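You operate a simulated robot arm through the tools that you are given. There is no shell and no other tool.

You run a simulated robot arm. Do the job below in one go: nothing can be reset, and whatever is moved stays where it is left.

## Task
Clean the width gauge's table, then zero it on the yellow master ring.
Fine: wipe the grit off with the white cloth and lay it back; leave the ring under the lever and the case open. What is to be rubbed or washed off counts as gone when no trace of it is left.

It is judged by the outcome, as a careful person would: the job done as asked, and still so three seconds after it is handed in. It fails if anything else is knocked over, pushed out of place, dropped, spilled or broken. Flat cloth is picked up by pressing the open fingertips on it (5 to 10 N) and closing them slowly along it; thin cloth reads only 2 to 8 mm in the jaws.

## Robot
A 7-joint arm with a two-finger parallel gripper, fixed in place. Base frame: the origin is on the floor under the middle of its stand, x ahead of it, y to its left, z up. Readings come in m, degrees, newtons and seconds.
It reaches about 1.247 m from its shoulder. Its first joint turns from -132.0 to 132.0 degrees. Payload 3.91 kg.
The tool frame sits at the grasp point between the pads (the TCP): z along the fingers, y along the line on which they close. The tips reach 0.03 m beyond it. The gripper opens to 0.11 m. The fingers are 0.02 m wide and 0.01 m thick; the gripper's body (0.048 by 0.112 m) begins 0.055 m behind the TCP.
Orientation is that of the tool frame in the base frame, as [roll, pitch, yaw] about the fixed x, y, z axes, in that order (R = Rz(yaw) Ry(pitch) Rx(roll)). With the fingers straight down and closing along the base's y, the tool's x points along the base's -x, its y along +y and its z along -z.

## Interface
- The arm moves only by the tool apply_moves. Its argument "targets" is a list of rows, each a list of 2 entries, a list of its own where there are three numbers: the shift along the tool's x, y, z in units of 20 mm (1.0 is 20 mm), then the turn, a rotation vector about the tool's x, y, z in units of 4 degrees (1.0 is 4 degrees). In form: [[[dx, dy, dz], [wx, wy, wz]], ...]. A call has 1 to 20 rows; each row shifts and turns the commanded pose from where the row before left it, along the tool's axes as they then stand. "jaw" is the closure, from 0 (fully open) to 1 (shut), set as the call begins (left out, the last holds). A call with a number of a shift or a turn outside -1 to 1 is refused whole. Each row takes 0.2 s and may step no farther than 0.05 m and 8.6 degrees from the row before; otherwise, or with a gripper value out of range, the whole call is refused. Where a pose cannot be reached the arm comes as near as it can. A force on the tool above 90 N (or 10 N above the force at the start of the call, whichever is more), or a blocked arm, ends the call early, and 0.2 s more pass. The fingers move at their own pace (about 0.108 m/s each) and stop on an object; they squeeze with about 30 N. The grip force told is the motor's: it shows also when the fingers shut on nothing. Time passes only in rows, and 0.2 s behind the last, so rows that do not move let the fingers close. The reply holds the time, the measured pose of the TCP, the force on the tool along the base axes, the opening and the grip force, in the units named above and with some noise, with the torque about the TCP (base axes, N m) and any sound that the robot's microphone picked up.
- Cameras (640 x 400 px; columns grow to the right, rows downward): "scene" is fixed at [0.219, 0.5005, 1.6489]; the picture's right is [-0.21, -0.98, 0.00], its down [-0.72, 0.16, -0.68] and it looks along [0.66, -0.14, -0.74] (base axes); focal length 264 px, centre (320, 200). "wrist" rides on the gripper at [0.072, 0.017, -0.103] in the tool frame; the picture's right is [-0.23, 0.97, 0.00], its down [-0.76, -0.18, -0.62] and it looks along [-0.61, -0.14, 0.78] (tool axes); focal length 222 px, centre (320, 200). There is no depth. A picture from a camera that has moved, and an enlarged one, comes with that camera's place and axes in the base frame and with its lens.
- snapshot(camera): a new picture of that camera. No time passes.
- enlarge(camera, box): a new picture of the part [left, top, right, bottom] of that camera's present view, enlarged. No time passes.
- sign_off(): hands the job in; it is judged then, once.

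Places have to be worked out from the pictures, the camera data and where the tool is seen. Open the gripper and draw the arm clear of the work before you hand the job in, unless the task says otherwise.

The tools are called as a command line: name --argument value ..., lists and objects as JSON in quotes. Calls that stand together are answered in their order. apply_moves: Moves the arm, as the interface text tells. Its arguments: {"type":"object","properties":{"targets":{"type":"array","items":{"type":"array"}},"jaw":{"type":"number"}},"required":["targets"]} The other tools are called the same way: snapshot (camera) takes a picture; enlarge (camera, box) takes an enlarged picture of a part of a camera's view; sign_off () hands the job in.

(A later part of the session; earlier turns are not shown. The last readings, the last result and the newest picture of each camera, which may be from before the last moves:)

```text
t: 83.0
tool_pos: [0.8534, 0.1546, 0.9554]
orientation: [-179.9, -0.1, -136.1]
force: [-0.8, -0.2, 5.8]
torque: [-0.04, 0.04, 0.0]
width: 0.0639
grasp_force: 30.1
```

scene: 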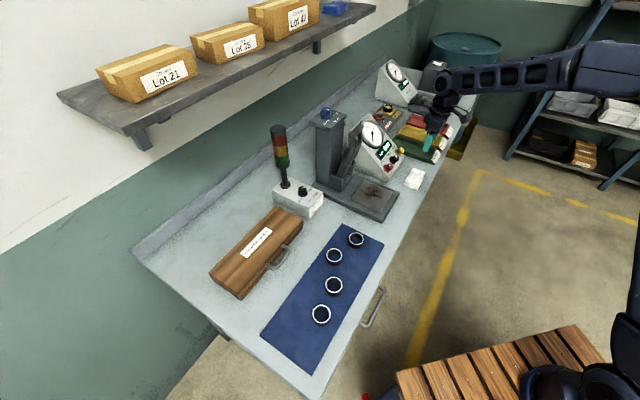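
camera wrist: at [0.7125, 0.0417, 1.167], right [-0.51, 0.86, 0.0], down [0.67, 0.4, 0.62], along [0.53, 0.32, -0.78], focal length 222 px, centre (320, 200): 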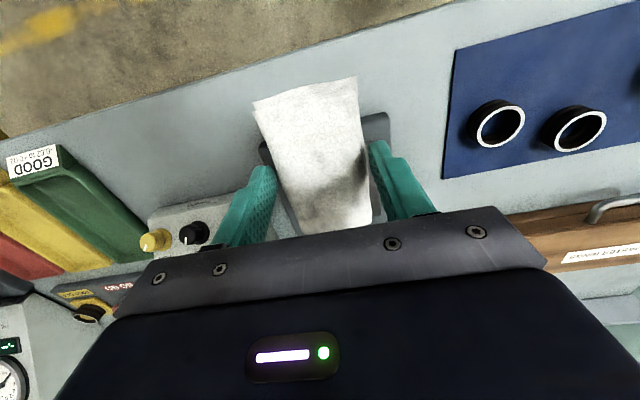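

apply_moves --targets '[[[0, 0, 0.05], [0, 0, 0]], [[-0.5, 0, 0], [0, 0, 0]], [[0, -0.6, 0], [0, 0, 0]], [[0, -0.6, 0], [0, 0, 0]], [[0, -0.5, 0], [0, 0, 0]], [[0, 0.6, 0], [0, 0, 0]], [[0, 0.6, 0], [0, 0, 0]], [[0, 0.6, 0], [0, 0, 0]], [[0, 0.6, 0], [0, 0, 0]], [[0, 0.6, 0], [0, 0, 0]], [[0, 0.4, 0], [0, 0, 0]], [[0, -0.6, 0], [0, 0, 0]], [[0, -0.6, 0], [0, 0, 0]], [[0, -0.6, 0], [0, 0, 0]], [[0, -0.6, 0], [0, 0, 0]], [[0, -0.6, 0], [0, 0, 0]], [[0, -0.4, 0], [0, 0, 0]], [[0, 0.6, 0], [0, 0, 0]], [[0, 0.6, 0], [0, 0, 0]], [[0, 0.5, 0], [0, 0, 0]]]'

apply_moves --targets '[[[0.6, 0, 0], [0, 0, 0]], [[0.6, 0, 0], [0, 0, 0]], [[0, -0.6, 0], [0, 0, 0]], [[0, -0.6, 0], [0, 0, 0]], [[0, -0.5, 0], [0, 0, 0]], [[0, 0.6, 0], [0, 0, 0]], [[0, 0.6, 0], [0, 0, 0]], [[0, 0.6, 0], [0, 0, 0]], [[0, 0.6, 0], [0, 0, 0]], [[0, 0.6, 0], [0, 0, 0]], [[0, 0.4, 0], [0, 0, 0]], [[0, -0.6, 0], [0, 0, 0]], [[0, -0.6, 0], [0, 0, 0]], [[0, -0.6, 0], [0, 0, 0]], [[0, -0.6, 0], [0, 0, 0]], [[0, -0.6, 0], [0, 0, 0]], [[0, -0.4, 0], [0, 0, 0]], [[0, 0.6, 0], [0, 0, 0]], [[0, 0.6, 0], [0, 0, 0]], [[0, 0.5, 0], [0, 0, 0]]]'

apply_moves --targets '[[[-0.5, -0.5, 0], [0, 0, 0]], [[-0.5, -0.5, 0], [0, 0, 0]], [[0.6, 0, 0], [0, 0, 0]], [[0.6, 0, 0], [0, 0, 0]], [[0.4, 0.5, 0], [0, 0, 0]], [[-0.6, 0, 0], [0, 0, 0]], [[-0.6, 0, 0], [0, 0, 0]], [[-0.4, 0.5, 0], [0, 0, 0]], [[0.6, 0, 0], [0, 0, 0]], [[0.6, 0, 0], [0, 0, 0]], [[0.4, 0.5, 0], [0, 0, 0]], [[-0.6, 0, 0], [0, 0, 0]], [[-0.6, 0, 0], [0, 0, 0]], [[-0.4, 0.5, 0], [0, 0, 0]], [[0.6, 0, 0], [0, 0, 0]], [[0.6, 0, 0], [0, 0, 0]], [[0, -0.5, 0], [0, 0, 0]], [[0, -0.5, 0], [0, 0, 0]]]'

```text
t: 87.2
tool_pos: [0.8617, 0.1614, 0.9528]
orientation: [-179.9, 0.1, -135.9]
force: [6.3, -10.7, 29.8]
torque: [-0.4, -0.2, -0.03]
width: 0.0641
grasp_force: 29.5
```

```text
t: 91.4
tool_pos: [0.8435, 0.146, 0.9537]
orientation: [180.0, 0.0, -136.1]
force: [0.2, -0.5, -0.2]
torque: [0.03, 0.04, 0.0]
width: 0.0638
grasp_force: 30.0
```

```text
t: 95.2
tool_pos: [0.8397, 0.1434, 0.9525]
orientation: [-180.0, 0.0, -136.0]
force: [-0.4, 0.5, 3.3]
torque: [0.07, -0.02, -0.02]
width: 0.0639
grasp_force: 30.3
```

The pressing force dropped (pad may have slid up slightly in the fingers). I lift and inspect the table again.

apply_moves --targets '[[[0, 0, -0.5], [0, 0, 0]], [[0, 0, -1], [0, 0, 0]], [[0, 0, -1], [0, 0, 0]], [[0.9, 0, -1], [0, 0, 0]], [[0.9, 0, -1], [0, 0, 0]], [[0.9, 0, -1], [0, 0, 0]], [[0.9, 0, 0], [0, 0, 0]], [[0.9, 0, 0], [0, 0, 0]], [[0.9, 0, 0], [0, 0, 0]], [[0, 0, 0], [0, 0, 0]]]'

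enlarge --camera "scene" --box '[352, 176, 402, 216]'

snapshot --camera "wrist"

enlarge --camera "scene" --box '[330, 110, 470, 230]'

```text
t: 97.4
tool_pos: [0.7622, 0.0676, 1.0624]
orientation: [-180.0, 0.0, -136.0]
force: [-0.7, -0.4, -0.7]
torque: [0.01, 0.01, 0.0]
width: 0.0638
grasp_force: 30.3
```

```text
10.00 times, centred on (377, 196) of scene
camera zoom: at [0.219, 0.5005, 1.6489], right [-0.21, -0.98, 0.0], down [-0.72, 0.16, -0.68], along [0.66, -0.14, -0.74], focal length 2636 px, centre (-250, 240)
```

zoom: 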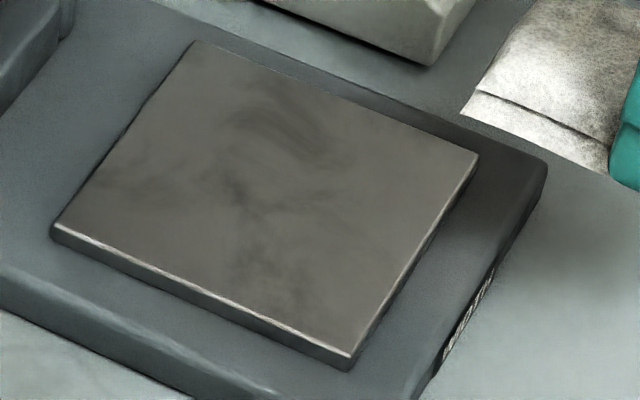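

```text
taken
camera wrist: at [0.698, 0.03, 1.1669], right [-0.51, 0.86, 0.0], down [0.67, 0.4, 0.62], along [0.53, 0.32, -0.78], focal length 222 px, centre (320, 200)
```

wrist: 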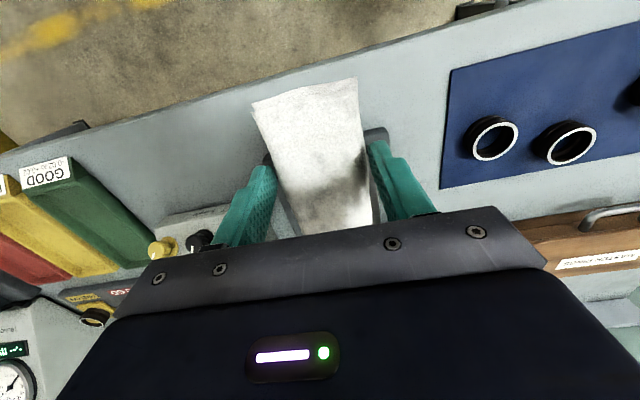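

```text
3.33 times, centred on (400, 170) of scene
camera zoom: at [0.219, 0.5005, 1.6489], right [-0.21, -0.98, 0.0], down [-0.72, 0.16, -0.68], along [0.66, -0.14, -0.74], focal length 879 px, centre (53, 300)
```

zoom: 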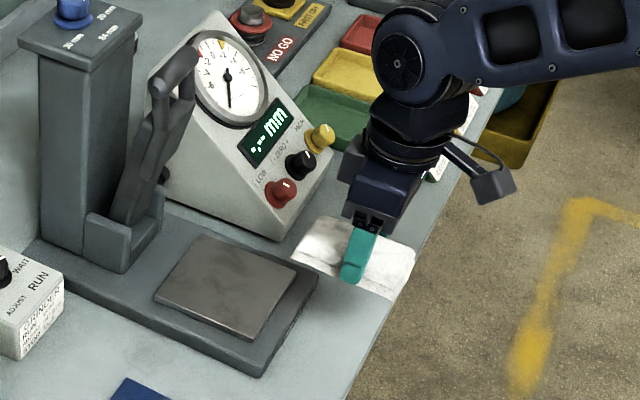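

The two close-ups are identical, so what remains is the steel's own texture: the table is clean. Now I turn the cloth back and carry it to where it lay.

apply_moves --targets '[[[0, 0, 0], [0, 0, 1]], [[0, 0, 0], [0, 0, 1]], [[0, 0, 0], [0, 0, 1]], [[0, 0, 0], [0, 0, 1]], [[0, 0, 0], [0, 0, 1]], [[0, 0, 0], [0, 0, 1]], [[0, 0, 0], [0, 0, 1]], [[0, 0, 0], [0, 0, 1]], [[0, 0, 0], [0, 0, 1]], [[0, 0, 0], [0, 0, 1]], [[0, 0, 0], [0, 0, 1]], [[0, 0, 0], [0, 0, 1]]]'

apply_moves --targets '[[[0, 0, 0], [0, 0, 1]], [[0, 0, 0], [0, 0, 1]], [[0, 0, 0], [0, 0, 1]], [[0, 0, 0], [0, 0, 1]], [[0, 0, 0], [0, 0, 1]], [[0, 0, 0], [0, 0, 1]], [[0, 0, 0], [0, 0, 1]], [[0, 0, 0], [0, 0, 1]], [[0, 0, 0], [0, 0, 1]], [[0, 0, 0], [0, 0, 1]], [[0, 0, 0], [0, 0, 0.5]]]'

apply_moves --targets '[[[-0.978, 0.135, 0], [0, 0, 0]], [[-0.978, 0.135, 0], [0, 0, 0]], [[-0.978, 0.135, 0], [0, 0, 0]], [[-0.978, 0.135, 0], [0, 0, 0]], [[-0.978, 0.135, 0], [0, 0, 0]], [[-0.978, 0.135, 0], [0, 0, 0]], [[-0.978, 0.135, 0], [0, 0, 0]], [[-0.978, 0.135, 0], [0, 0, 0]], [[-0.978, 0.135, 0], [0, 0, 0]], [[-0.978, 0.135, 0], [0, 0, 0]], [[-0.978, 0.135, 0], [0, 0, 0]], [[0, 0, 0], [0, 0, 0]]]'

snapshot --camera "wrist"

```text
t: 100.0
tool_pos: [0.7634, 0.0669, 1.0626]
orientation: [-179.9, 0.0, 175.9]
force: [-0.2, 0.0, -0.2]
torque: [0.0, 0.03, 0.01]
width: 0.0639
grasp_force: 29.7
```

```text
t: 102.4
tool_pos: [0.7624, 0.0663, 1.0632]
orientation: [180.0, 0.0, 133.9]
force: [-0.4, 0.1, -0.8]
torque: [0.0, -0.01, -0.04]
width: 0.0638
grasp_force: 29.8
```

```text
t: 105.0
tool_pos: [0.9352, -0.0652, 1.0637]
orientation: [180.0, 0.0, 134.0]
force: [0.2, -0.3, -0.5]
torque: [0.0, 0.01, 0.02]
width: 0.0633
grasp_force: 30.2
```

```text
taken
camera wrist: at [0.8968, -0.0016, 1.1665], right [0.86, 0.51, 0.0], down [0.4, -0.67, 0.62], along [0.32, -0.54, -0.78], focal length 222 px, centre (320, 200)
```

wrist: 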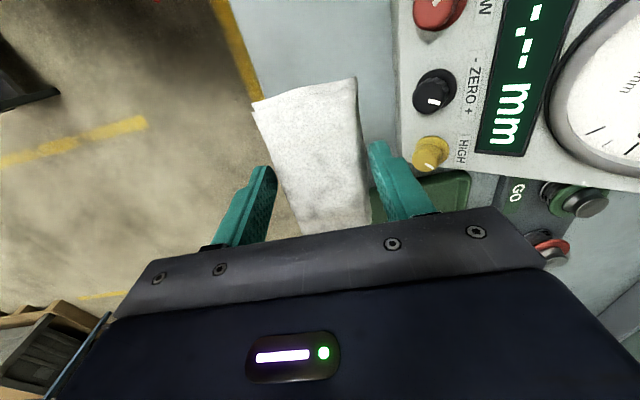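

Above the original spot. I lower the cloth, the last millimetres slowly.

apply_moves --targets '[[[0, 0, 1], [0, 0, 0]], [[0, 0, 1], [0, 0, 0]], [[0, 0, 1], [0, 0, 0]], [[0, 0, 1], [0, 0, 0]], [[0, 0, 1], [0, 0, 0]], [[0, 0, 1], [0, 0, 0]], [[0, 0, 0.7], [0, 0, 0]], [[0, 0, 0], [0, 0, 0]]]'

apply_moves --targets '[[[0, 0, 0.15], [0, 0, 0]], [[0, 0, 0], [0, 0, 0]]]'

apply_moves --targets '[[[0, 0, 0.1], [0, 0, 0]], [[0, 0, 0], [0, 0, 0]]]'

```text
t: 106.8
tool_pos: [0.9361, -0.0673, 0.9278]
orientation: [179.9, -0.1, 134.1]
force: [0.0, -0.2, -0.4]
torque: [0.01, 0.0, -0.03]
width: 0.0637
grasp_force: 30.0
```

```text
t: 107.4
tool_pos: [0.935, -0.067, 0.9248]
orientation: [-180.0, 0.0, 134.0]
force: [0.3, 0.1, 0.3]
torque: [-0.03, -0.04, 0.01]
width: 0.0638
grasp_force: 30.4
```

```text
t: 108.0
tool_pos: [0.9353, -0.0678, 0.9231]
orientation: [180.0, 0.0, 134.0]
force: [0.3, -0.8, 0.0]
torque: [0.0, -0.04, 0.04]
width: 0.0638
grasp_force: 29.6
```

apply_moves --targets '[[[0, 0, 0.08], [0, 0, 0]], [[0, 0, 0], [0, 0, 0]]]'

apply_moves --targets '[[[0, 0, 0.06], [0, 0, 0]], [[0, 0, 0], [0, 0, 0]]]'

```text
t: 108.6
tool_pos: [0.935, -0.0674, 0.9215]
orientation: [-180.0, -0.1, 134.1]
force: [0.4, 0.2, 0.4]
torque: [0.0, 0.0, 0.03]
width: 0.0639
grasp_force: 29.7
```

```text
t: 109.2
tool_pos: [0.9354, -0.0683, 0.9208]
orientation: [-180.0, 0.0, 133.9]
force: [0.9, -1.3, -0.5]
torque: [-0.01, -0.02, 0.01]
width: 0.0639
grasp_force: 29.4
```

apply_moves --targets '[[[0, 0, 0.05], [0, 0, 0]], [[0, 0, 0], [0, 0, 0]]]'

apply_moves --targets '[[[0, 0, 0.04], [0, 0, 0]], [[0, 0, 0], [0, 0, 0]]]'

enlarge --camera "scene" --box '[380, 140, 460, 210]'

```text
t: 109.8
tool_pos: [0.9351, -0.0677, 0.9195]
orientation: [-180.0, -0.1, 133.9]
force: [-0.4, 0.5, -0.6]
torque: [-0.01, 0.0, -0.05]
width: 0.0636
grasp_force: 29.8
```

```text
t: 110.4
tool_pos: [0.9343, -0.0673, 0.9187]
orientation: [180.0, 0.0, 134.0]
force: [0.1, -0.4, -0.1]
torque: [-0.02, 0.03, 0.0]
width: 0.0639
grasp_force: 30.1
```

```text
5.71 times, centred on (420, 175) of scene
camera zoom: at [0.219, 0.5005, 1.6489], right [-0.21, -0.98, 0.0], down [-0.72, 0.16, -0.68], along [0.66, -0.14, -0.74], focal length 1506 px, centre (-251, 343)
```

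zoom: 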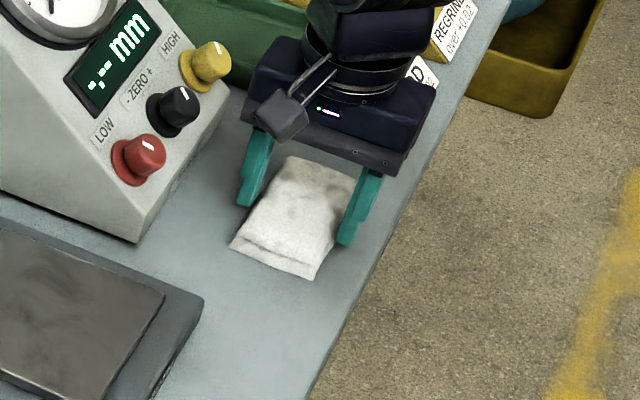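

apply_moves --targets '[[[0, 0, 0.04], [0, 0, 0]], [[0, 0, 0], [0, 0, 0]]]'

apply_moves --targets '[[[0, 0, 0.04], [0, 0, 0]], [[0, 0, 0], [0, 0, 0]]]'

```text
t: 111.0
tool_pos: [0.9352, -0.0679, 0.9188]
orientation: [179.9, 0.1, 133.9]
force: [0.2, -1.6, 10.2]
torque: [-0.11, 0.09, 0.0]
width: 0.0639
grasp_force: 29.9
```

```text
t: 111.6
tool_pos: [0.9344, -0.0672, 0.9184]
orientation: [179.9, 0.1, 134.0]
force: [4.2, -1.1, 19.7]
torque: [-0.1, -0.06, 0.03]
width: 0.064
grasp_force: 30.1
```

The cloth is on the bench. I relieve the pressure slightly, open the jaw to 80 mm and rise.

apply_moves --targets '[[[0, 0, -0.06], [0, 0, 0]], [[0, 0, 0], [0, 0, 0]]]'

apply_moves --targets '[[[0, 0, 0], [0, 0, 0]], [[0, 0, 0], [0, 0, 0]]]' --jaw 0.27

apply_moves --targets '[[[0, 0, -0.5], [0, 0, 0]], [[0, 0, -1], [0, 0, 0]], [[0, 0, -1], [0, 0, 0]], [[0, 0, -1], [0, 0, 0]], [[0, 0, -1], [0, 0, 0]], [[0, 0, -1], [0, 0, 0]], [[0, 0, -1], [0, 0, 0]], [[0, 0, -1], [0, 0, 0]]]'

snapshot --camera "wrist"

enlarge --camera "scene" --box '[390, 150, 450, 200]'

```text
t: 112.2
tool_pos: [0.9345, -0.0666, 0.9182]
orientation: [-180.0, 0.0, 134.0]
force: [3.3, -2.4, 8.5]
torque: [-0.06, -0.27, -0.02]
width: 0.064
grasp_force: 30.5
```

```text
t: 112.8
tool_pos: [0.9334, -0.0679, 0.9186]
orientation: [180.0, 0.0, 134.0]
force: [-0.3, 0.2, 0.0]
torque: [-0.02, 0.01, 0.01]
width: 0.0805
grasp_force: 0.0
```

```text
t: 114.6
tool_pos: [0.9337, -0.0663, 1.0696]
orientation: [180.0, 0.1, 134.1]
force: [0.0, -0.2, -0.8]
torque: [-0.04, -0.01, -0.04]
width: 0.0802
grasp_force: 0.1
```

```text
taken
camera wrist: at [0.8961, -0.0026, 1.1719], right [0.86, 0.51, 0.0], down [0.4, -0.67, 0.62], along [0.32, -0.53, -0.78], focal length 222 px, centre (320, 200)
```

wrist: 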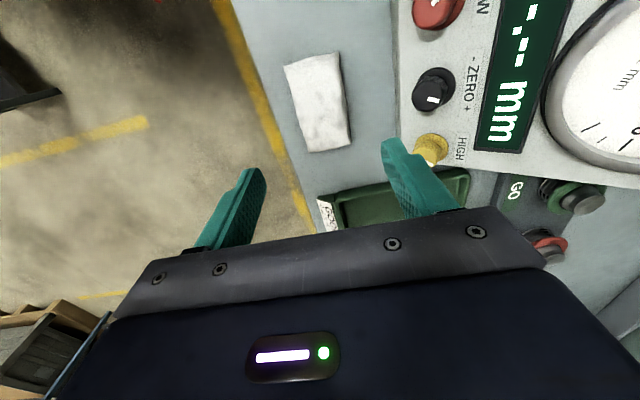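

```text
8.00 times, centred on (420, 175) of scene
camera zoom: at [0.219, 0.5005, 1.6489], right [-0.21, -0.98, 0.0], down [-0.72, 0.16, -0.68], along [0.66, -0.14, -0.74], focal length 2109 px, centre (-480, 400)
```

zoom: 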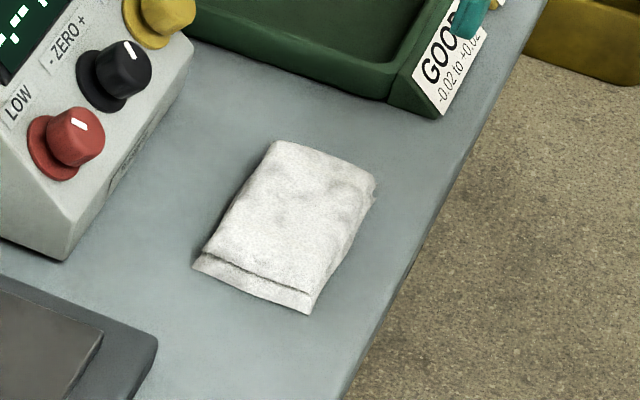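

The cloth is back within a few millimetres of where it lay. Next the case: I rise, draw back, turn the tool again and travel left towards the case, staying high.

apply_moves --targets '[[[0, -1, -1], [0, 0, 0]], [[0, -1, -1], [0, 0, 0]], [[0, -1, -1], [0, 0, 0]], [[0, -1, -1], [0, 0, 0]], [[0, -1, -1], [0, 0, 0]], [[0, 0, -1], [0, 0, -1]], [[0, 0, -1], [0, 0, -1]], [[0, 0, 0], [0, 0, -1]], [[0, 0, 0], [0, 0, -1]], [[0, 0, 0], [0, 0, -1]], [[0, 0, 0], [0, 0, -1]], [[0, 0, 0], [0, 0, -1]], [[0, 0, 0], [0, 0, -1]], [[0, 0, 0], [0, 0, -1]], [[0, 0, 0], [0, 0, -1]], [[0, 0, 0], [0, 0, -1]], [[0, 0, 0], [0, 0, -1]], [[0, 0, 0], [0, 0, -1]], [[0, 0, 0], [0, 0, -1]], [[0, 0, 0], [0, 0, -1]]]'

apply_moves --targets '[[[0, 0, 0], [0, 0, -1]], [[0, 0, 0], [0, 0, -1]], [[0, 0, 0], [0, 0, -1]], [[0, 0, 0], [0, 0, -1]], [[0, 0, 0], [0, 0, -1]], [[0, 0, 0], [0, 0, -1]], [[0, 0, 0], [0, 0, -1]], [[0, 0, 0], [0, 0, -0.5]]]'

apply_moves --targets '[[[-0.34, 1, 0], [0, 0, 0]], [[-0.34, 1, 0], [0, 0, 0]], [[-0.34, 1, 0], [0, 0, 0]], [[-0.34, 1, 0], [0, 0, 0]], [[-0.34, 1, 0], [0, 0, 0]], [[-0.34, 1, 0], [0, 0, 0]], [[-0.34, 1, 0], [0, 0, 0]], [[-0.34, 1, 0], [0, 0, 0]], [[-0.34, 1, 0], [0, 0, 0]], [[-0.34, 1, 0], [0, 0, 0]], [[-0.34, 1, 0], [0, 0, 0]], [[-0.34, 1, 0], [0, 0, 0]], [[-0.34, 1, 0], [0, 0, 0]], [[-0.34, 1, 0], [0, 0, 0]]]'

snapshot --camera "wrist"

snapshot --camera "scene"

```text
t: 118.8
tool_pos: [0.8617, -0.1365, 1.2092]
orientation: [180.0, 0.0, -165.9]
force: [0.4, -0.3, -0.7]
torque: [0.03, 0.0, 0.04]
width: 0.0805
grasp_force: 0.0
```

```text
t: 120.6
tool_pos: [0.862, -0.1365, 1.2091]
orientation: [-179.9, 0.0, -136.1]
force: [0.6, 0.7, -0.8]
torque: [-0.02, 0.02, -0.01]
width: 0.0802
grasp_force: 0.1
```

```text
t: 123.6
tool_pos: [0.7365, 0.1317, 1.2082]
orientation: [-180.0, 0.1, -135.9]
force: [0.1, 0.3, -0.8]
torque: [-0.01, 0.01, 0.03]
width: 0.0807
grasp_force: 0.0
```

```text
taken
camera wrist: at [0.6722, 0.0939, 1.3112], right [-0.51, 0.86, 0.0], down [0.67, 0.4, 0.62], along [0.54, 0.32, -0.78], focal length 222 px, centre (320, 200)
```

wrist: 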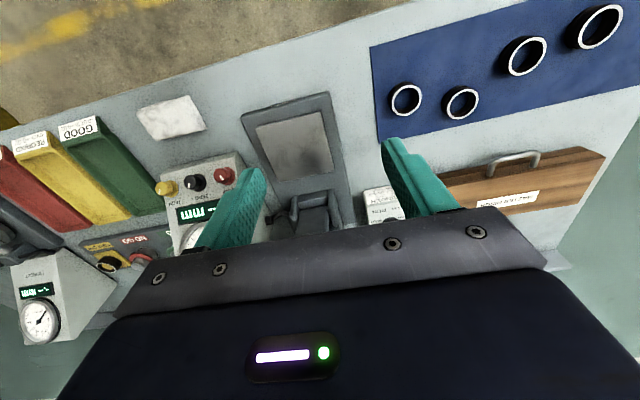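

```text
taken
```

scene: 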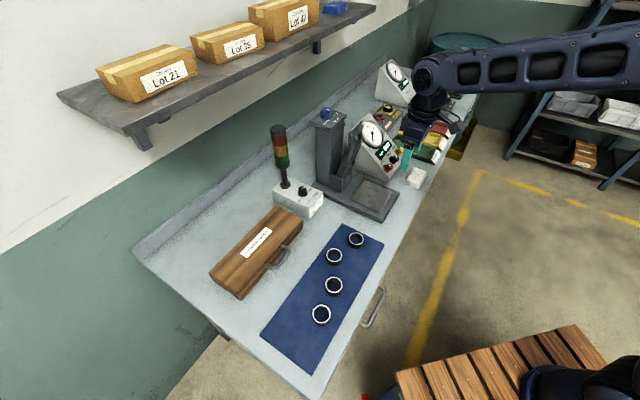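

I check the table from this side too, then continue left.

enlarge --camera "wrist" --box '[235, 85, 365, 235]'

apply_moves --targets '[[[-0.34, 1, 0], [0, 0, 0]], [[-0.34, 1, 0], [0, 0, 0]], [[-0.34, 1, 0], [0, 0, 0]], [[-0.34, 1, 0], [0, 0, 0]], [[-0.34, 1, 0], [0, 0, 0]], [[-0.34, 1, 0], [0, 0, 0]], [[-0.34, 1, 0], [0, 0, 0]], [[-0.34, 1, 0], [0, 0, 0]], [[-0.34, 1, 0], [0, 0, 0]], [[-0.34, 1, 0], [0, 0, 0]], [[-0.34, 1, 0], [0, 0, 0]], [[-0.34, 1, 0], [0, 0, 0]], [[-0.34, 1, 0], [0, 0, 0]], [[-0.34, 1, 0], [0, 0, 0]]]'

snapshot --camera "wrist"

snapshot --camera "scene"

```text
2.67 times, centred on (300, 160) of wrist
camera zoom: at [0.6722, 0.0939, 1.3112], right [-0.51, 0.86, 0.0], down [0.67, 0.4, 0.62], along [0.54, 0.32, -0.78], focal length 592 px, centre (373, 307)
```

zoom: 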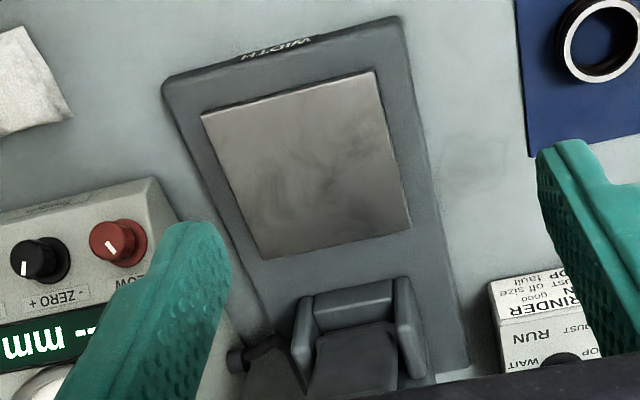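

```text
t: 126.6
tool_pos: [0.6105, 0.3974, 1.2084]
orientation: [-180.0, 0.0, -136.0]
force: [-0.8, 0.6, 0.2]
torque: [-0.01, -0.01, 0.01]
width: 0.0802
grasp_force: 0.2
```

```text
taken
camera wrist: at [0.5466, 0.3601, 1.312], right [-0.51, 0.86, 0.0], down [0.67, 0.4, 0.62], along [0.54, 0.32, -0.78], focal length 222 px, centre (320, 200)
```

wrist: 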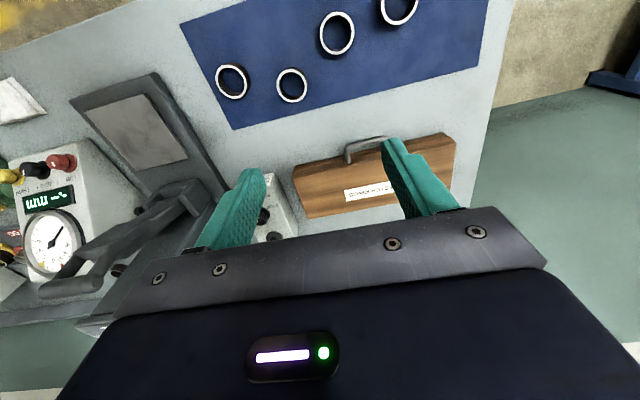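

```text
taken
```

scene: 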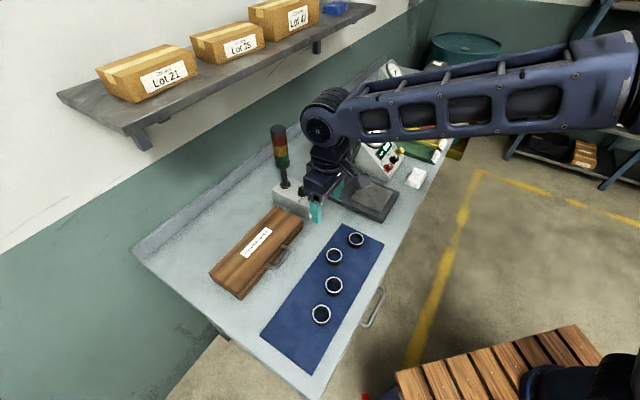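

The table looks clean from here too. I zoom in on the case, its handle and the rings on the mat.

enlarge --camera "wrist" --box '[270, 100, 480, 240]'

enlarge --camera "scene" --box '[195, 195, 315, 305]'

enlarge --camera "wrist" --box '[190, 0, 500, 130]'

```text
2.86 times, centred on (375, 170) of wrist
camera zoom: at [0.5466, 0.3601, 1.312], right [-0.51, 0.86, 0.0], down [0.67, 0.4, 0.62], along [0.54, 0.32, -0.78], focal length 635 px, centre (163, 286)
```

zoom: 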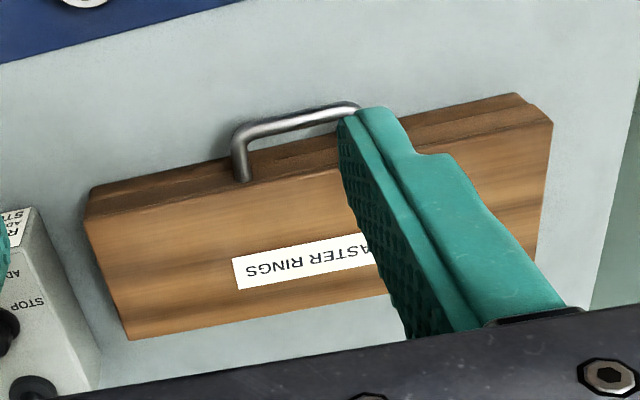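

```text
3.64 times, centred on (255, 250) of scene
camera zoom: at [0.219, 0.5005, 1.6489], right [-0.21, -0.98, 0.0], down [-0.72, 0.16, -0.68], along [0.66, -0.14, -0.74], focal length 959 px, centre (556, 18)
```

zoom: 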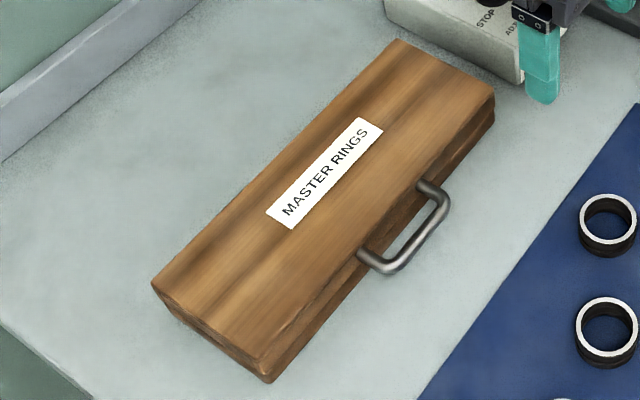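

```text
2.06 times, centred on (345, 65) of wrist
camera zoom: at [0.5466, 0.3601, 1.312], right [-0.51, 0.86, 0.0], down [0.67, 0.4, 0.62], along [0.54, 0.32, -0.78], focal length 459 px, centre (268, 479)
```

zoom: 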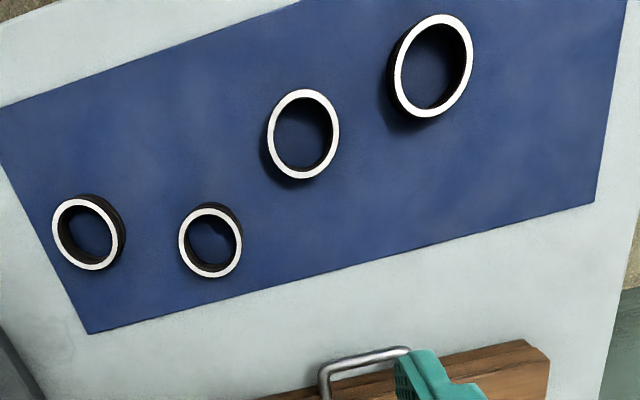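

The case (≈308×120×50 mm) has a bail handle on the lid's front at about (0.651, 0.526, 0.922). I turn the tool 90° and go above the handle, so the fingers can straddle its bar.

apply_moves --targets '[[[0, 0, 0], [0, 0, 1]], [[0, 0, 0], [0, 0, 1]], [[0, 0, 0], [0, 0, 1]], [[0, 0, 0], [0, 0, 1]], [[0, 0, 0], [0, 0, 1]], [[0, 0, 0], [0, 0, 1]], [[0, 0, 0], [0, 0, 1]], [[0, 0, 0], [0, 0, 1]], [[0, 0, 0], [0, 0, 1]], [[0, 0, 0], [0, 0, 1]], [[0, 0, 0], [0, 0, 1]], [[0, 0, 0], [0, 0, 1]]]'

apply_moves --targets '[[[0, 0, 0], [0, 0, 1]], [[0, 0, 0], [0, 0, 1]], [[0, 0, 0], [0, 0, 1]], [[0, 0, 0], [0, 0, 1]], [[0, 0, 0], [0, 0, 1]], [[0, 0, 0], [0, 0, 1]], [[0, 0, 0], [0, 0, 1]], [[0, 0, 0], [0, 0, 1]], [[0, 0, 0], [0, 0, 1]], [[0, 0, 0], [0, 0, 1]], [[0, 0, 0], [0, 0, 0.33]]]'

apply_moves --targets '[[[0.537, 0.9875, 0.9], [0, 0, 0]], [[0.537, 0.9875, 0.9], [0, 0, 0]], [[0.537, 0.9875, 0.9], [0, 0, 0]], [[0.537, 0.9875, 0.9], [0, 0, 0]], [[0.537, 0.9875, 0.9], [0, 0, 0]], [[0.537, 0.9875, 0.9], [0, 0, 0]], [[0, 0, 0], [0, 0, 0]]]'

snapshot --camera "wrist"

snapshot --camera "scene"

```text
t: 129.2
tool_pos: [0.6103, 0.3991, 1.2074]
orientation: [-180.0, 0.0, 175.9]
force: [-0.1, 0.9, 0.2]
torque: [0.0, 0.01, 0.0]
width: 0.0803
grasp_force: 0.1
```

```text
t: 131.6
tool_pos: [0.61, 0.3994, 1.2078]
orientation: [180.0, 0.0, 134.6]
force: [-0.3, 0.1, 0.8]
torque: [0.01, -0.02, -0.01]
width: 0.0801
grasp_force: 0.1
```

```text
t: 133.2
tool_pos: [0.6521, 0.5287, 1.0995]
orientation: [-179.9, 0.0, 134.7]
force: [0.0, 0.4, -0.2]
torque: [0.01, -0.01, 0.02]
width: 0.0805
grasp_force: 0.0
```

```text
taken
camera wrist: at [0.6128, 0.5923, 1.2029], right [0.85, 0.52, 0.0], down [0.41, -0.67, 0.62], along [0.33, -0.53, -0.78], focal length 222 px, centre (320, 200)
```

wrist: 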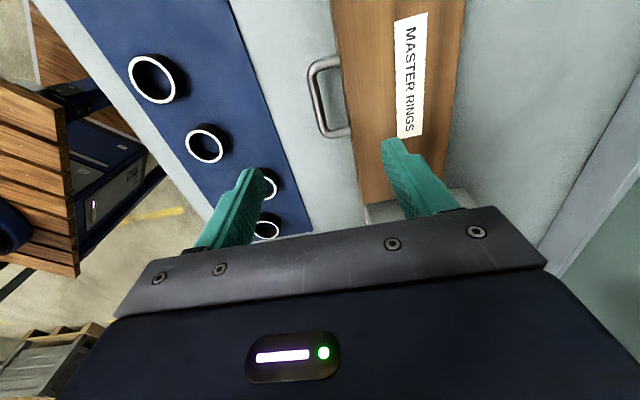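

```text
taken
```

scene: 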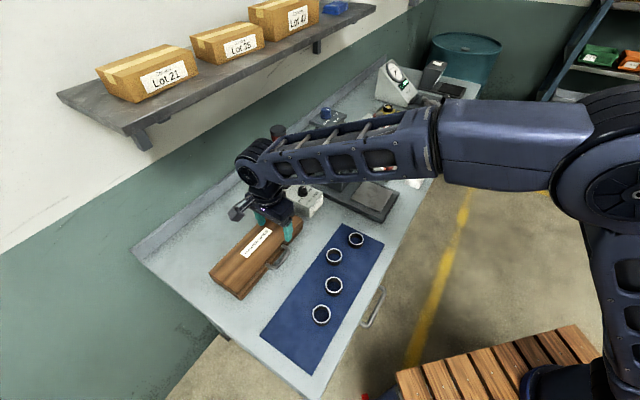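

enlarge --camera "wrist" --box '[270, 30, 400, 170]'

```text
2.86 times, centred on (335, 100) of wrist
camera zoom: at [0.6128, 0.5923, 1.2029], right [0.85, 0.52, 0.0], down [0.41, -0.67, 0.62], along [0.33, -0.53, -0.78], focal length 635 px, centre (277, 486)
```

zoom: 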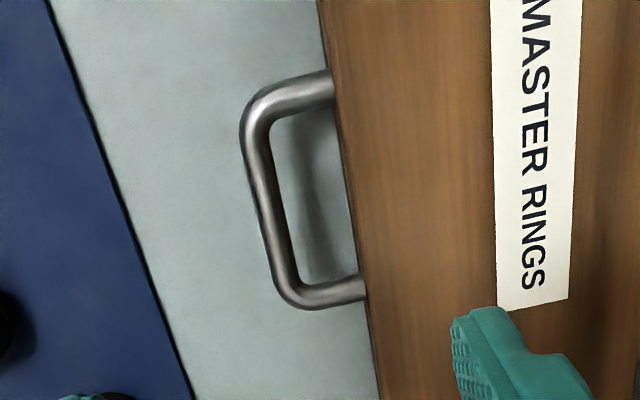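

The bar is right under the TCP, 11 mm thick with a 26 mm gap to the lid. I set the jaw to 28 mm and lower to just above it.

apply_moves --targets '[[[0, 0, 1], [0, 0, 0]], [[0, 0, 1], [0, 0, 0]], [[0, 0, 1], [0, 0, 0]], [[0, 0, 1], [0, 0, 0]], [[0, 0, 1], [0, 0, 0]], [[0, 0, 1], [0, 0, 0]], [[0, 0, 0], [0, 0, 0]]]' --jaw 0.745

enlarge --camera "wrist" --box '[240, 80, 420, 240]'

enlarge --camera "scene" --box '[210, 130, 330, 310]'

```text
t: 134.8
tool_pos: [0.6499, 0.529, 0.9798]
orientation: [180.0, -0.1, 134.7]
force: [0.6, 0.4, 0.0]
torque: [-0.02, 0.0, 0.01]
width: 0.0281
grasp_force: 0.1
```

```text
2.50 times, centred on (330, 160) of wrist
camera zoom: at [0.6113, 0.5916, 1.083], right [0.85, 0.52, 0.0], down [0.41, -0.67, 0.62], along [0.33, -0.53, -0.78], focal length 555 px, centre (295, 300)
```

zoom: 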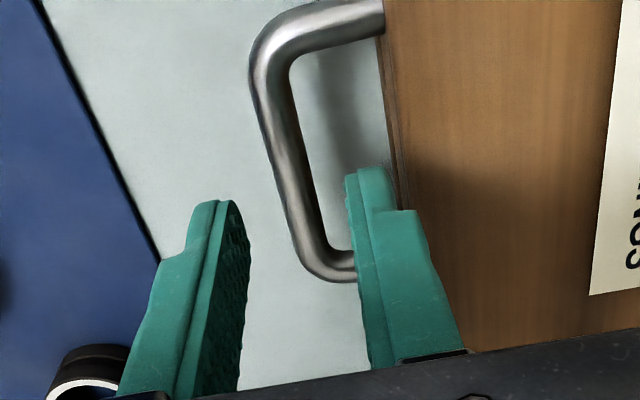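

```text
2.22 times, centred on (270, 220) of scene
camera zoom: at [0.219, 0.5005, 1.6489], right [-0.21, -0.98, 0.0], down [-0.72, 0.16, -0.68], along [0.66, -0.14, -0.74], focal length 586 px, centre (431, 156)
```

zoom: 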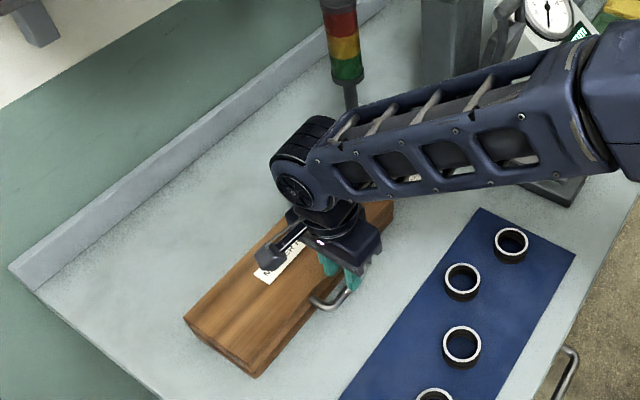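

The fingers are aligned on both sides of the bar. I lower to grip height, then close.

apply_moves --targets '[[[0, 0, 0.8], [0, 0, 0]], [[0, 0, 0.8], [0, 0, 0]], [[0, 0, 0.65], [0, 0, 0]], [[0, 0, 0], [0, 0, 0]]]'

enlarge --camera "wrist" --box '[240, 80, 420, 240]'

enlarge --camera "scene" --box '[230, 200, 320, 290]'

```text
t: 135.8
tool_pos: [0.6497, 0.5262, 0.9363]
orientation: [-179.9, 0.0, 134.7]
force: [-0.1, -0.3, 0.6]
torque: [-0.01, -0.02, 0.06]
width: 0.0281
grasp_force: 0.0
```

```text
2.50 times, centred on (330, 160) of wrist
camera zoom: at [0.6114, 0.5903, 1.0398], right [0.85, 0.52, 0.0], down [0.41, -0.67, 0.62], along [0.33, -0.53, -0.78], focal length 555 px, centre (295, 300)
```

zoom: 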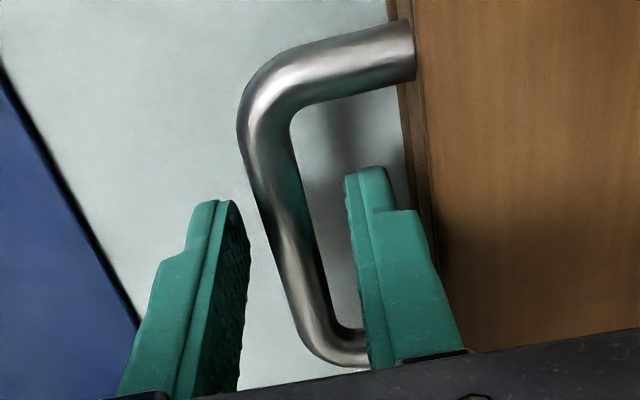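

```text
4.44 times, centred on (275, 245) of scene
camera zoom: at [0.219, 0.5005, 1.6489], right [-0.21, -0.98, 0.0], down [-0.72, 0.16, -0.68], along [0.66, -0.14, -0.74], focal length 1172 px, centre (520, 0)
```

zoom: 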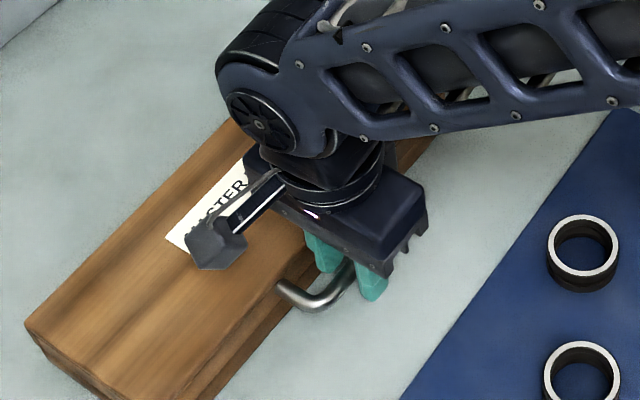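

apply_moves --targets '[[[0, 0.1, 0.05], [0, 0, 0]], [[0, 0, 0], [0, 0, 0]]]' --jaw 0.83

apply_moves --targets '[[[0, 0, 0], [0, 0, 0]]]' --jaw 0.88

apply_moves --targets '[[[0, 0, 0], [0, 0, 0]]]' --jaw 0.93

enlarge --camera "wrist" --box '[240, 80, 420, 240]'

```text
t: 136.4
tool_pos: [0.6511, 0.5284, 0.9349]
orientation: [-180.0, -0.1, 134.8]
force: [0.6, -0.3, 0.5]
torque: [-0.02, 0.02, 0.03]
width: 0.0189
grasp_force: 0.0
```

```text
t: 136.8
tool_pos: [0.6505, 0.5277, 0.9351]
orientation: [-179.9, -0.1, 134.7]
force: [-3.2, -2.8, -0.2]
torque: [-0.04, 0.01, 0.05]
width: 0.0156
grasp_force: 3.2
```

```text
t: 137.2
tool_pos: [0.6509, 0.529, 0.9354]
orientation: [-179.9, 0.1, 134.7]
force: [-10.9, -11.0, 0.9]
torque: [-0.18, 0.16, 0.18]
width: 0.0149
grasp_force: 7.5
```

```text
2.50 times, centred on (330, 160) of wrist
camera zoom: at [0.6118, 0.5918, 1.0386], right [0.85, 0.52, 0.0], down [0.41, -0.67, 0.62], along [0.33, -0.53, -0.78], focal length 555 px, centre (295, 300)
```

zoom: 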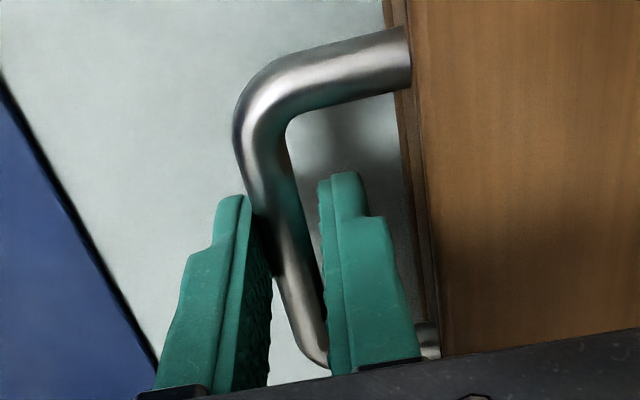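

The robot-side finger touches first; I shift 1.8 mm toward the robot to centre on the bar, then close fully.

apply_moves --targets '[[[0, -0.09, 0], [0, 0, 0]], [[0, 0, 0], [0, 0, 0]]]'

apply_moves --targets '[[[0, 0, 0], [0, 0, 0]], [[0, 0, 0], [0, 0, 0]]]' --jaw 1

```text
t: 137.8
tool_pos: [0.6493, 0.5271, 0.9359]
orientation: [-179.9, 0.1, 134.5]
force: [-7.5, -6.6, 0.5]
torque: [-0.09, 0.14, 0.14]
width: 0.0125
grasp_force: 4.9
```

```text
t: 138.4
tool_pos: [0.649, 0.5271, 0.9351]
orientation: [-180.0, 0.0, 134.8]
force: [-7.2, -7.5, 0.0]
torque: [-0.17, 0.07, 0.88]
width: 0.012
grasp_force: 45.0
```

The bar is gripped (12 mm). I lift the lid along its hinge arc, first about 15°, and check the forces.

apply_moves --targets '[[[0, 0.04, -0.64], [0, 0, 0]], [[0, 0.135, -0.63], [0, 0, 0]], [[0, 0.19, -0.615], [0, 0, 0]], [[0, 0, 0], [0, 0, 0]]]'

enlarge --camera "scene" --box '[190, 160, 330, 310]'

snapshot --camera "wrist"

```text
t: 139.4
tool_pos: [0.6563, 0.5336, 0.9739]
orientation: [-179.9, 0.0, 134.7]
force: [7.1, 12.4, -5.8]
torque: [0.25, -0.14, 0.9]
width: 0.0116
grasp_force: 44.6
```

```text
2.67 times, centred on (260, 235) of scene
camera zoom: at [0.219, 0.5005, 1.6489], right [-0.21, -0.98, 0.0], down [-0.72, 0.16, -0.68], along [0.66, -0.14, -0.74], focal length 703 px, centre (480, 107)
```

zoom: 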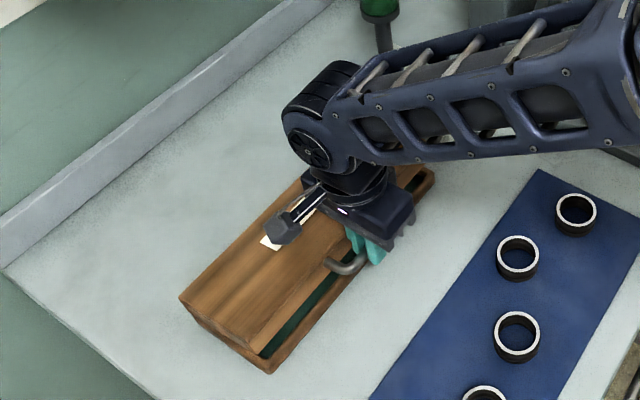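

```text
taken
camera wrist: at [0.6168, 0.5968, 1.0764], right [0.85, 0.52, 0.0], down [0.41, -0.67, 0.62], along [0.33, -0.53, -0.78], focal length 222 px, centre (320, 200)
```

wrist: 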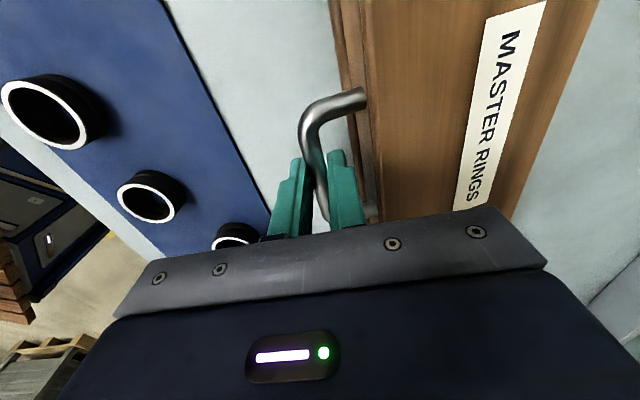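

The lid opens (green interior). The force shows the arc needs a bit more movement toward the wall; I correct and continue.

apply_moves --targets '[[[0, 0.1, 0], [0, 0, 0]], [[0, 0.275, -0.585], [0, 0, 0]], [[0, 0.325, -0.56], [0, 0, 0]], [[0, 0.375, -0.53], [0, 0, 0]], [[0, 0, 0], [0, 0, 0]]]'

```text
t: 140.6
tool_pos: [0.668, 0.5463, 1.0085]
orientation: [179.9, -0.1, 134.8]
force: [-28.9, -35.6, 30.8]
torque: [-0.65, 0.46, 0.86]
width: 0.012
grasp_force: 44.8
```

My path ran inside the true arc (radial push ~55 N). I look at the situation before correcting.

enlarge --camera "scene" --box '[190, 160, 330, 310]'

snapshot --camera "wrist"

```text
2.67 times, centred on (260, 235) of scene
camera zoom: at [0.219, 0.5005, 1.6489], right [-0.21, -0.98, 0.0], down [-0.72, 0.16, -0.68], along [0.66, -0.14, -0.74], focal length 703 px, centre (480, 107)
```

zoom: 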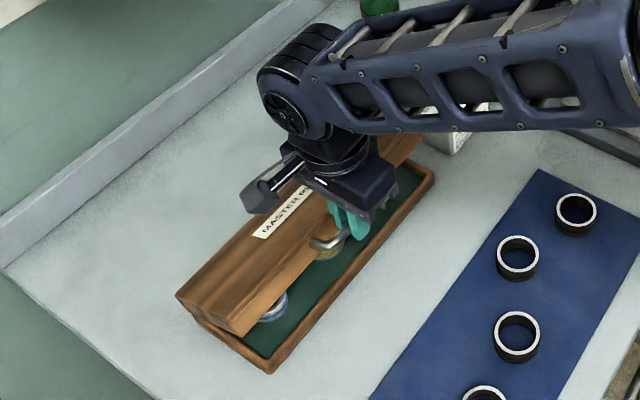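

```text
taken
camera wrist: at [0.6299, 0.61, 1.1118], right [0.85, 0.52, 0.0], down [0.41, -0.67, 0.62], along [0.33, -0.53, -0.78], focal length 222 px, centre (320, 200)
```

wrist: 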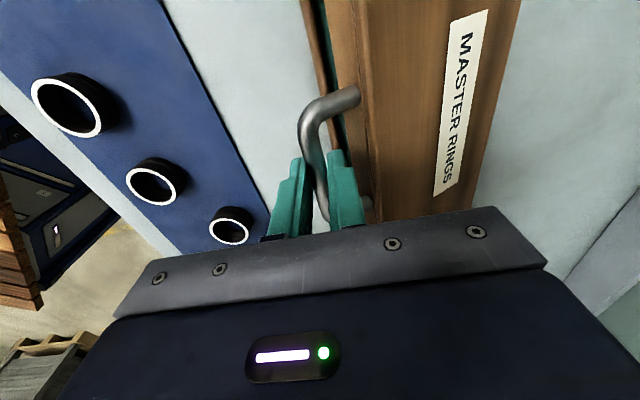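

The case body hasn't moved. I relieve the inward error by 4 mm and continue the arc with a larger radius, two steps at a time.

apply_moves --targets '[[[0, -0.15, -0.12], [0, 0, 0]], [[0, 0.42, -0.585], [0, 0, 0]], [[0, 0.465, -0.545], [0, 0, 0]], [[0, 0, 0], [0, 0, 0]]]'

```text
t: 141.6
tool_pos: [0.6811, 0.5589, 1.0301]
orientation: [-179.9, 0.0, 134.7]
force: [10.7, 8.3, -14.7]
torque: [0.31, -0.07, 0.89]
width: 0.0118
grasp_force: 45.0
```

apply_moves --targets '[[[0, 0.05, 0.05], [0, 0, 0]], [[0, 0.485, -0.435], [0, 0, 0]], [[0, 0.525, -0.395], [0, 0, 0]], [[0, 0.555, -0.345], [0, 0, 0]], [[0, 0, 0], [0, 0, 0]]]'

enlarge --camera "scene" --box '[190, 140, 330, 310]'

```text
t: 142.8
tool_pos: [0.704, 0.5812, 1.0554]
orientation: [180.0, 0.0, 134.7]
force: [2.8, -5.4, 5.4]
torque: [0.09, -0.01, 0.79]
width: 0.0116
grasp_force: 44.3
```

```text
2.35 times, centred on (260, 225) of scene
camera zoom: at [0.219, 0.5005, 1.6489], right [-0.21, -0.98, 0.0], down [-0.72, 0.16, -0.68], along [0.66, -0.14, -0.74], focal length 620 px, centre (461, 141)
```

zoom: 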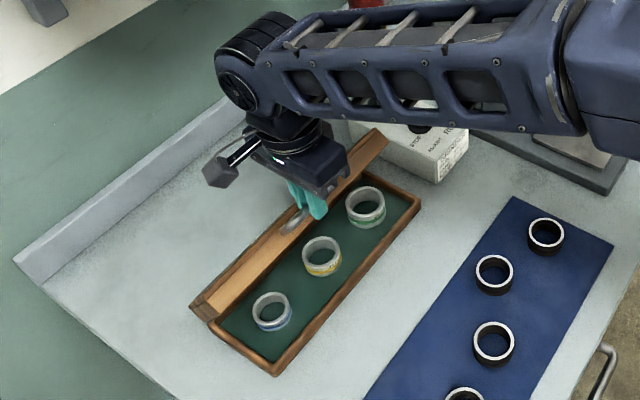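

Now all three rings are visible in the case: blue, yellow (middle) and green. Forces are small; I continue opening while tilting the wrist back toward the robot to stay clear of the shelf.

apply_moves --targets '[[[0, 0.545, -0.295], [-1, 0, 0]], [[0, 0.58, -0.2], [-1, 0, 0]], [[0, 0, 0], [0, 0, 0]]]'

```text
t: 143.6
tool_pos: [0.7197, 0.5979, 1.0648]
orientation: [171.9, 0.1, 134.8]
force: [-5.4, -3.4, 15.8]
torque: [0.16, 0.22, 0.55]
width: 0.0118
grasp_force: 45.5
```

apply_moves --targets '[[[0, 0.61, -0.147], [-1, 0, 0]], [[0, 0.613, 0], [-1, 0, 0]], [[0, 0, 0], [0, 0, 0]]]'

enlarge --camera "scene" --box '[170, 90, 330, 310]'

```text
t: 144.4
tool_pos: [0.7359, 0.6139, 1.0698]
orientation: [164.1, 0.0, 134.7]
force: [-4.7, 7.6, -11.7]
torque: [0.09, 0.18, 0.31]
width: 0.0116
grasp_force: 45.1
```

```text
1.82 times, centred on (250, 200) of scene
camera zoom: at [0.219, 0.5005, 1.6489], right [-0.21, -0.98, 0.0], down [-0.72, 0.16, -0.68], along [0.66, -0.14, -0.74], focal length 479 px, centre (447, 200)
```

zoom: 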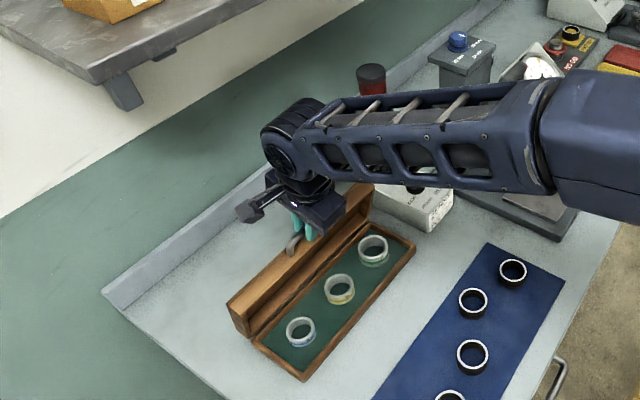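

apply_moves --targets '[[[0, 0.596, 0.133], [-1, 0, 0]], [[0, 0.583, 0.196], [-1, 0, 0]], [[0, 0, 0], [0, 0, 0]]]'

```text
t: 145.2
tool_pos: [0.7523, 0.631, 1.0731]
orientation: [155.9, 0.0, 134.7]
force: [-9.2, 9.3, -0.5]
torque: [0.32, 0.34, 0.15]
width: 0.0117
grasp_force: 45.1
```

apply_moves --targets '[[[0.03, 0.586, 0.294], [0, 0, 0]], [[0, 0.559, 0.342], [0, 0, 0]], [[0, 0, 0], [0, 0, 0]]]'

enlarge --camera "scene" --box '[170, 90, 330, 310]'

snapshot --camera "wrist"

```text
t: 146.0
tool_pos: [0.7719, 0.649, 1.071]
orientation: [155.9, 0.0, 134.6]
force: [-6.6, 10.1, 8.0]
torque: [0.13, -0.14, -0.13]
width: 0.0114
grasp_force: 44.6
```

```text
1.82 times, centred on (250, 200) of scene
camera zoom: at [0.219, 0.5005, 1.6489], right [-0.21, -0.98, 0.0], down [-0.72, 0.16, -0.68], along [0.66, -0.14, -0.74], focal length 479 px, centre (447, 200)
```

zoom: 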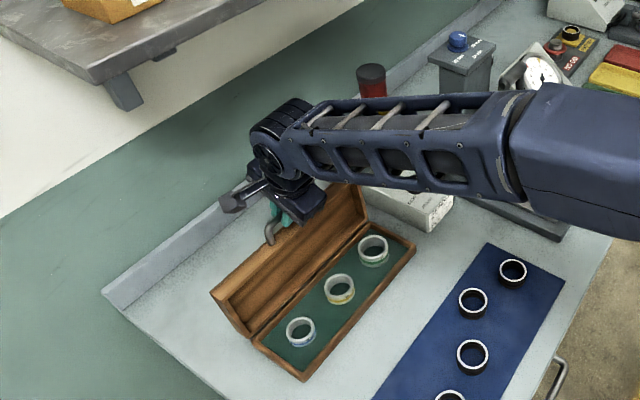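

```text
taken
camera wrist: at [0.7017, 0.682, 1.1716], right [0.79, 0.46, 0.4], down [0.24, -0.83, 0.5], along [0.56, -0.3, -0.77], focal length 222 px, centre (320, 200)
```

wrist: 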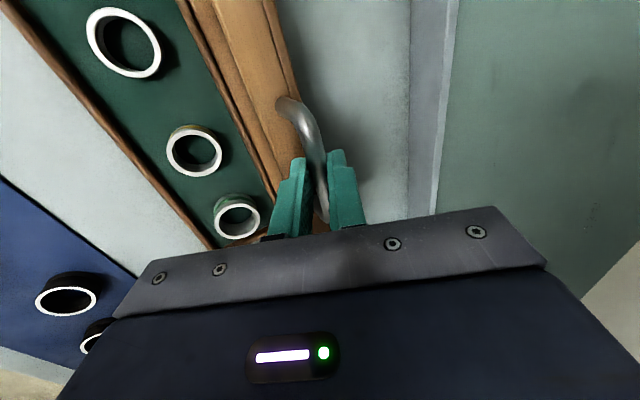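

The lid is about upright. I go two small steps beyond vertical, watching for its stop.

apply_moves --targets '[[[0.03, 0.523, 0.386], [0, 0, 0]], [[0, 0, 0], [0, 0, 0]]]'

apply_moves --targets '[[[0, 0.487, 0.435], [0, 0, 0]], [[0, 0, 0], [0, 0, 0]]]'

```text
t: 146.6
tool_pos: [0.7823, 0.6581, 1.0675]
orientation: [156.0, 0.0, 134.6]
force: [-6.2, 8.5, 0.0]
torque: [0.11, -0.01, -0.14]
width: 0.0114
grasp_force: 44.8
```

```text
t: 147.2
tool_pos: [0.7899, 0.6663, 1.063]
orientation: [156.1, 0.1, 134.6]
force: [-6.1, 5.8, -2.3]
torque: [0.18, 0.3, -0.18]
width: 0.0115
grasp_force: 45.1
```

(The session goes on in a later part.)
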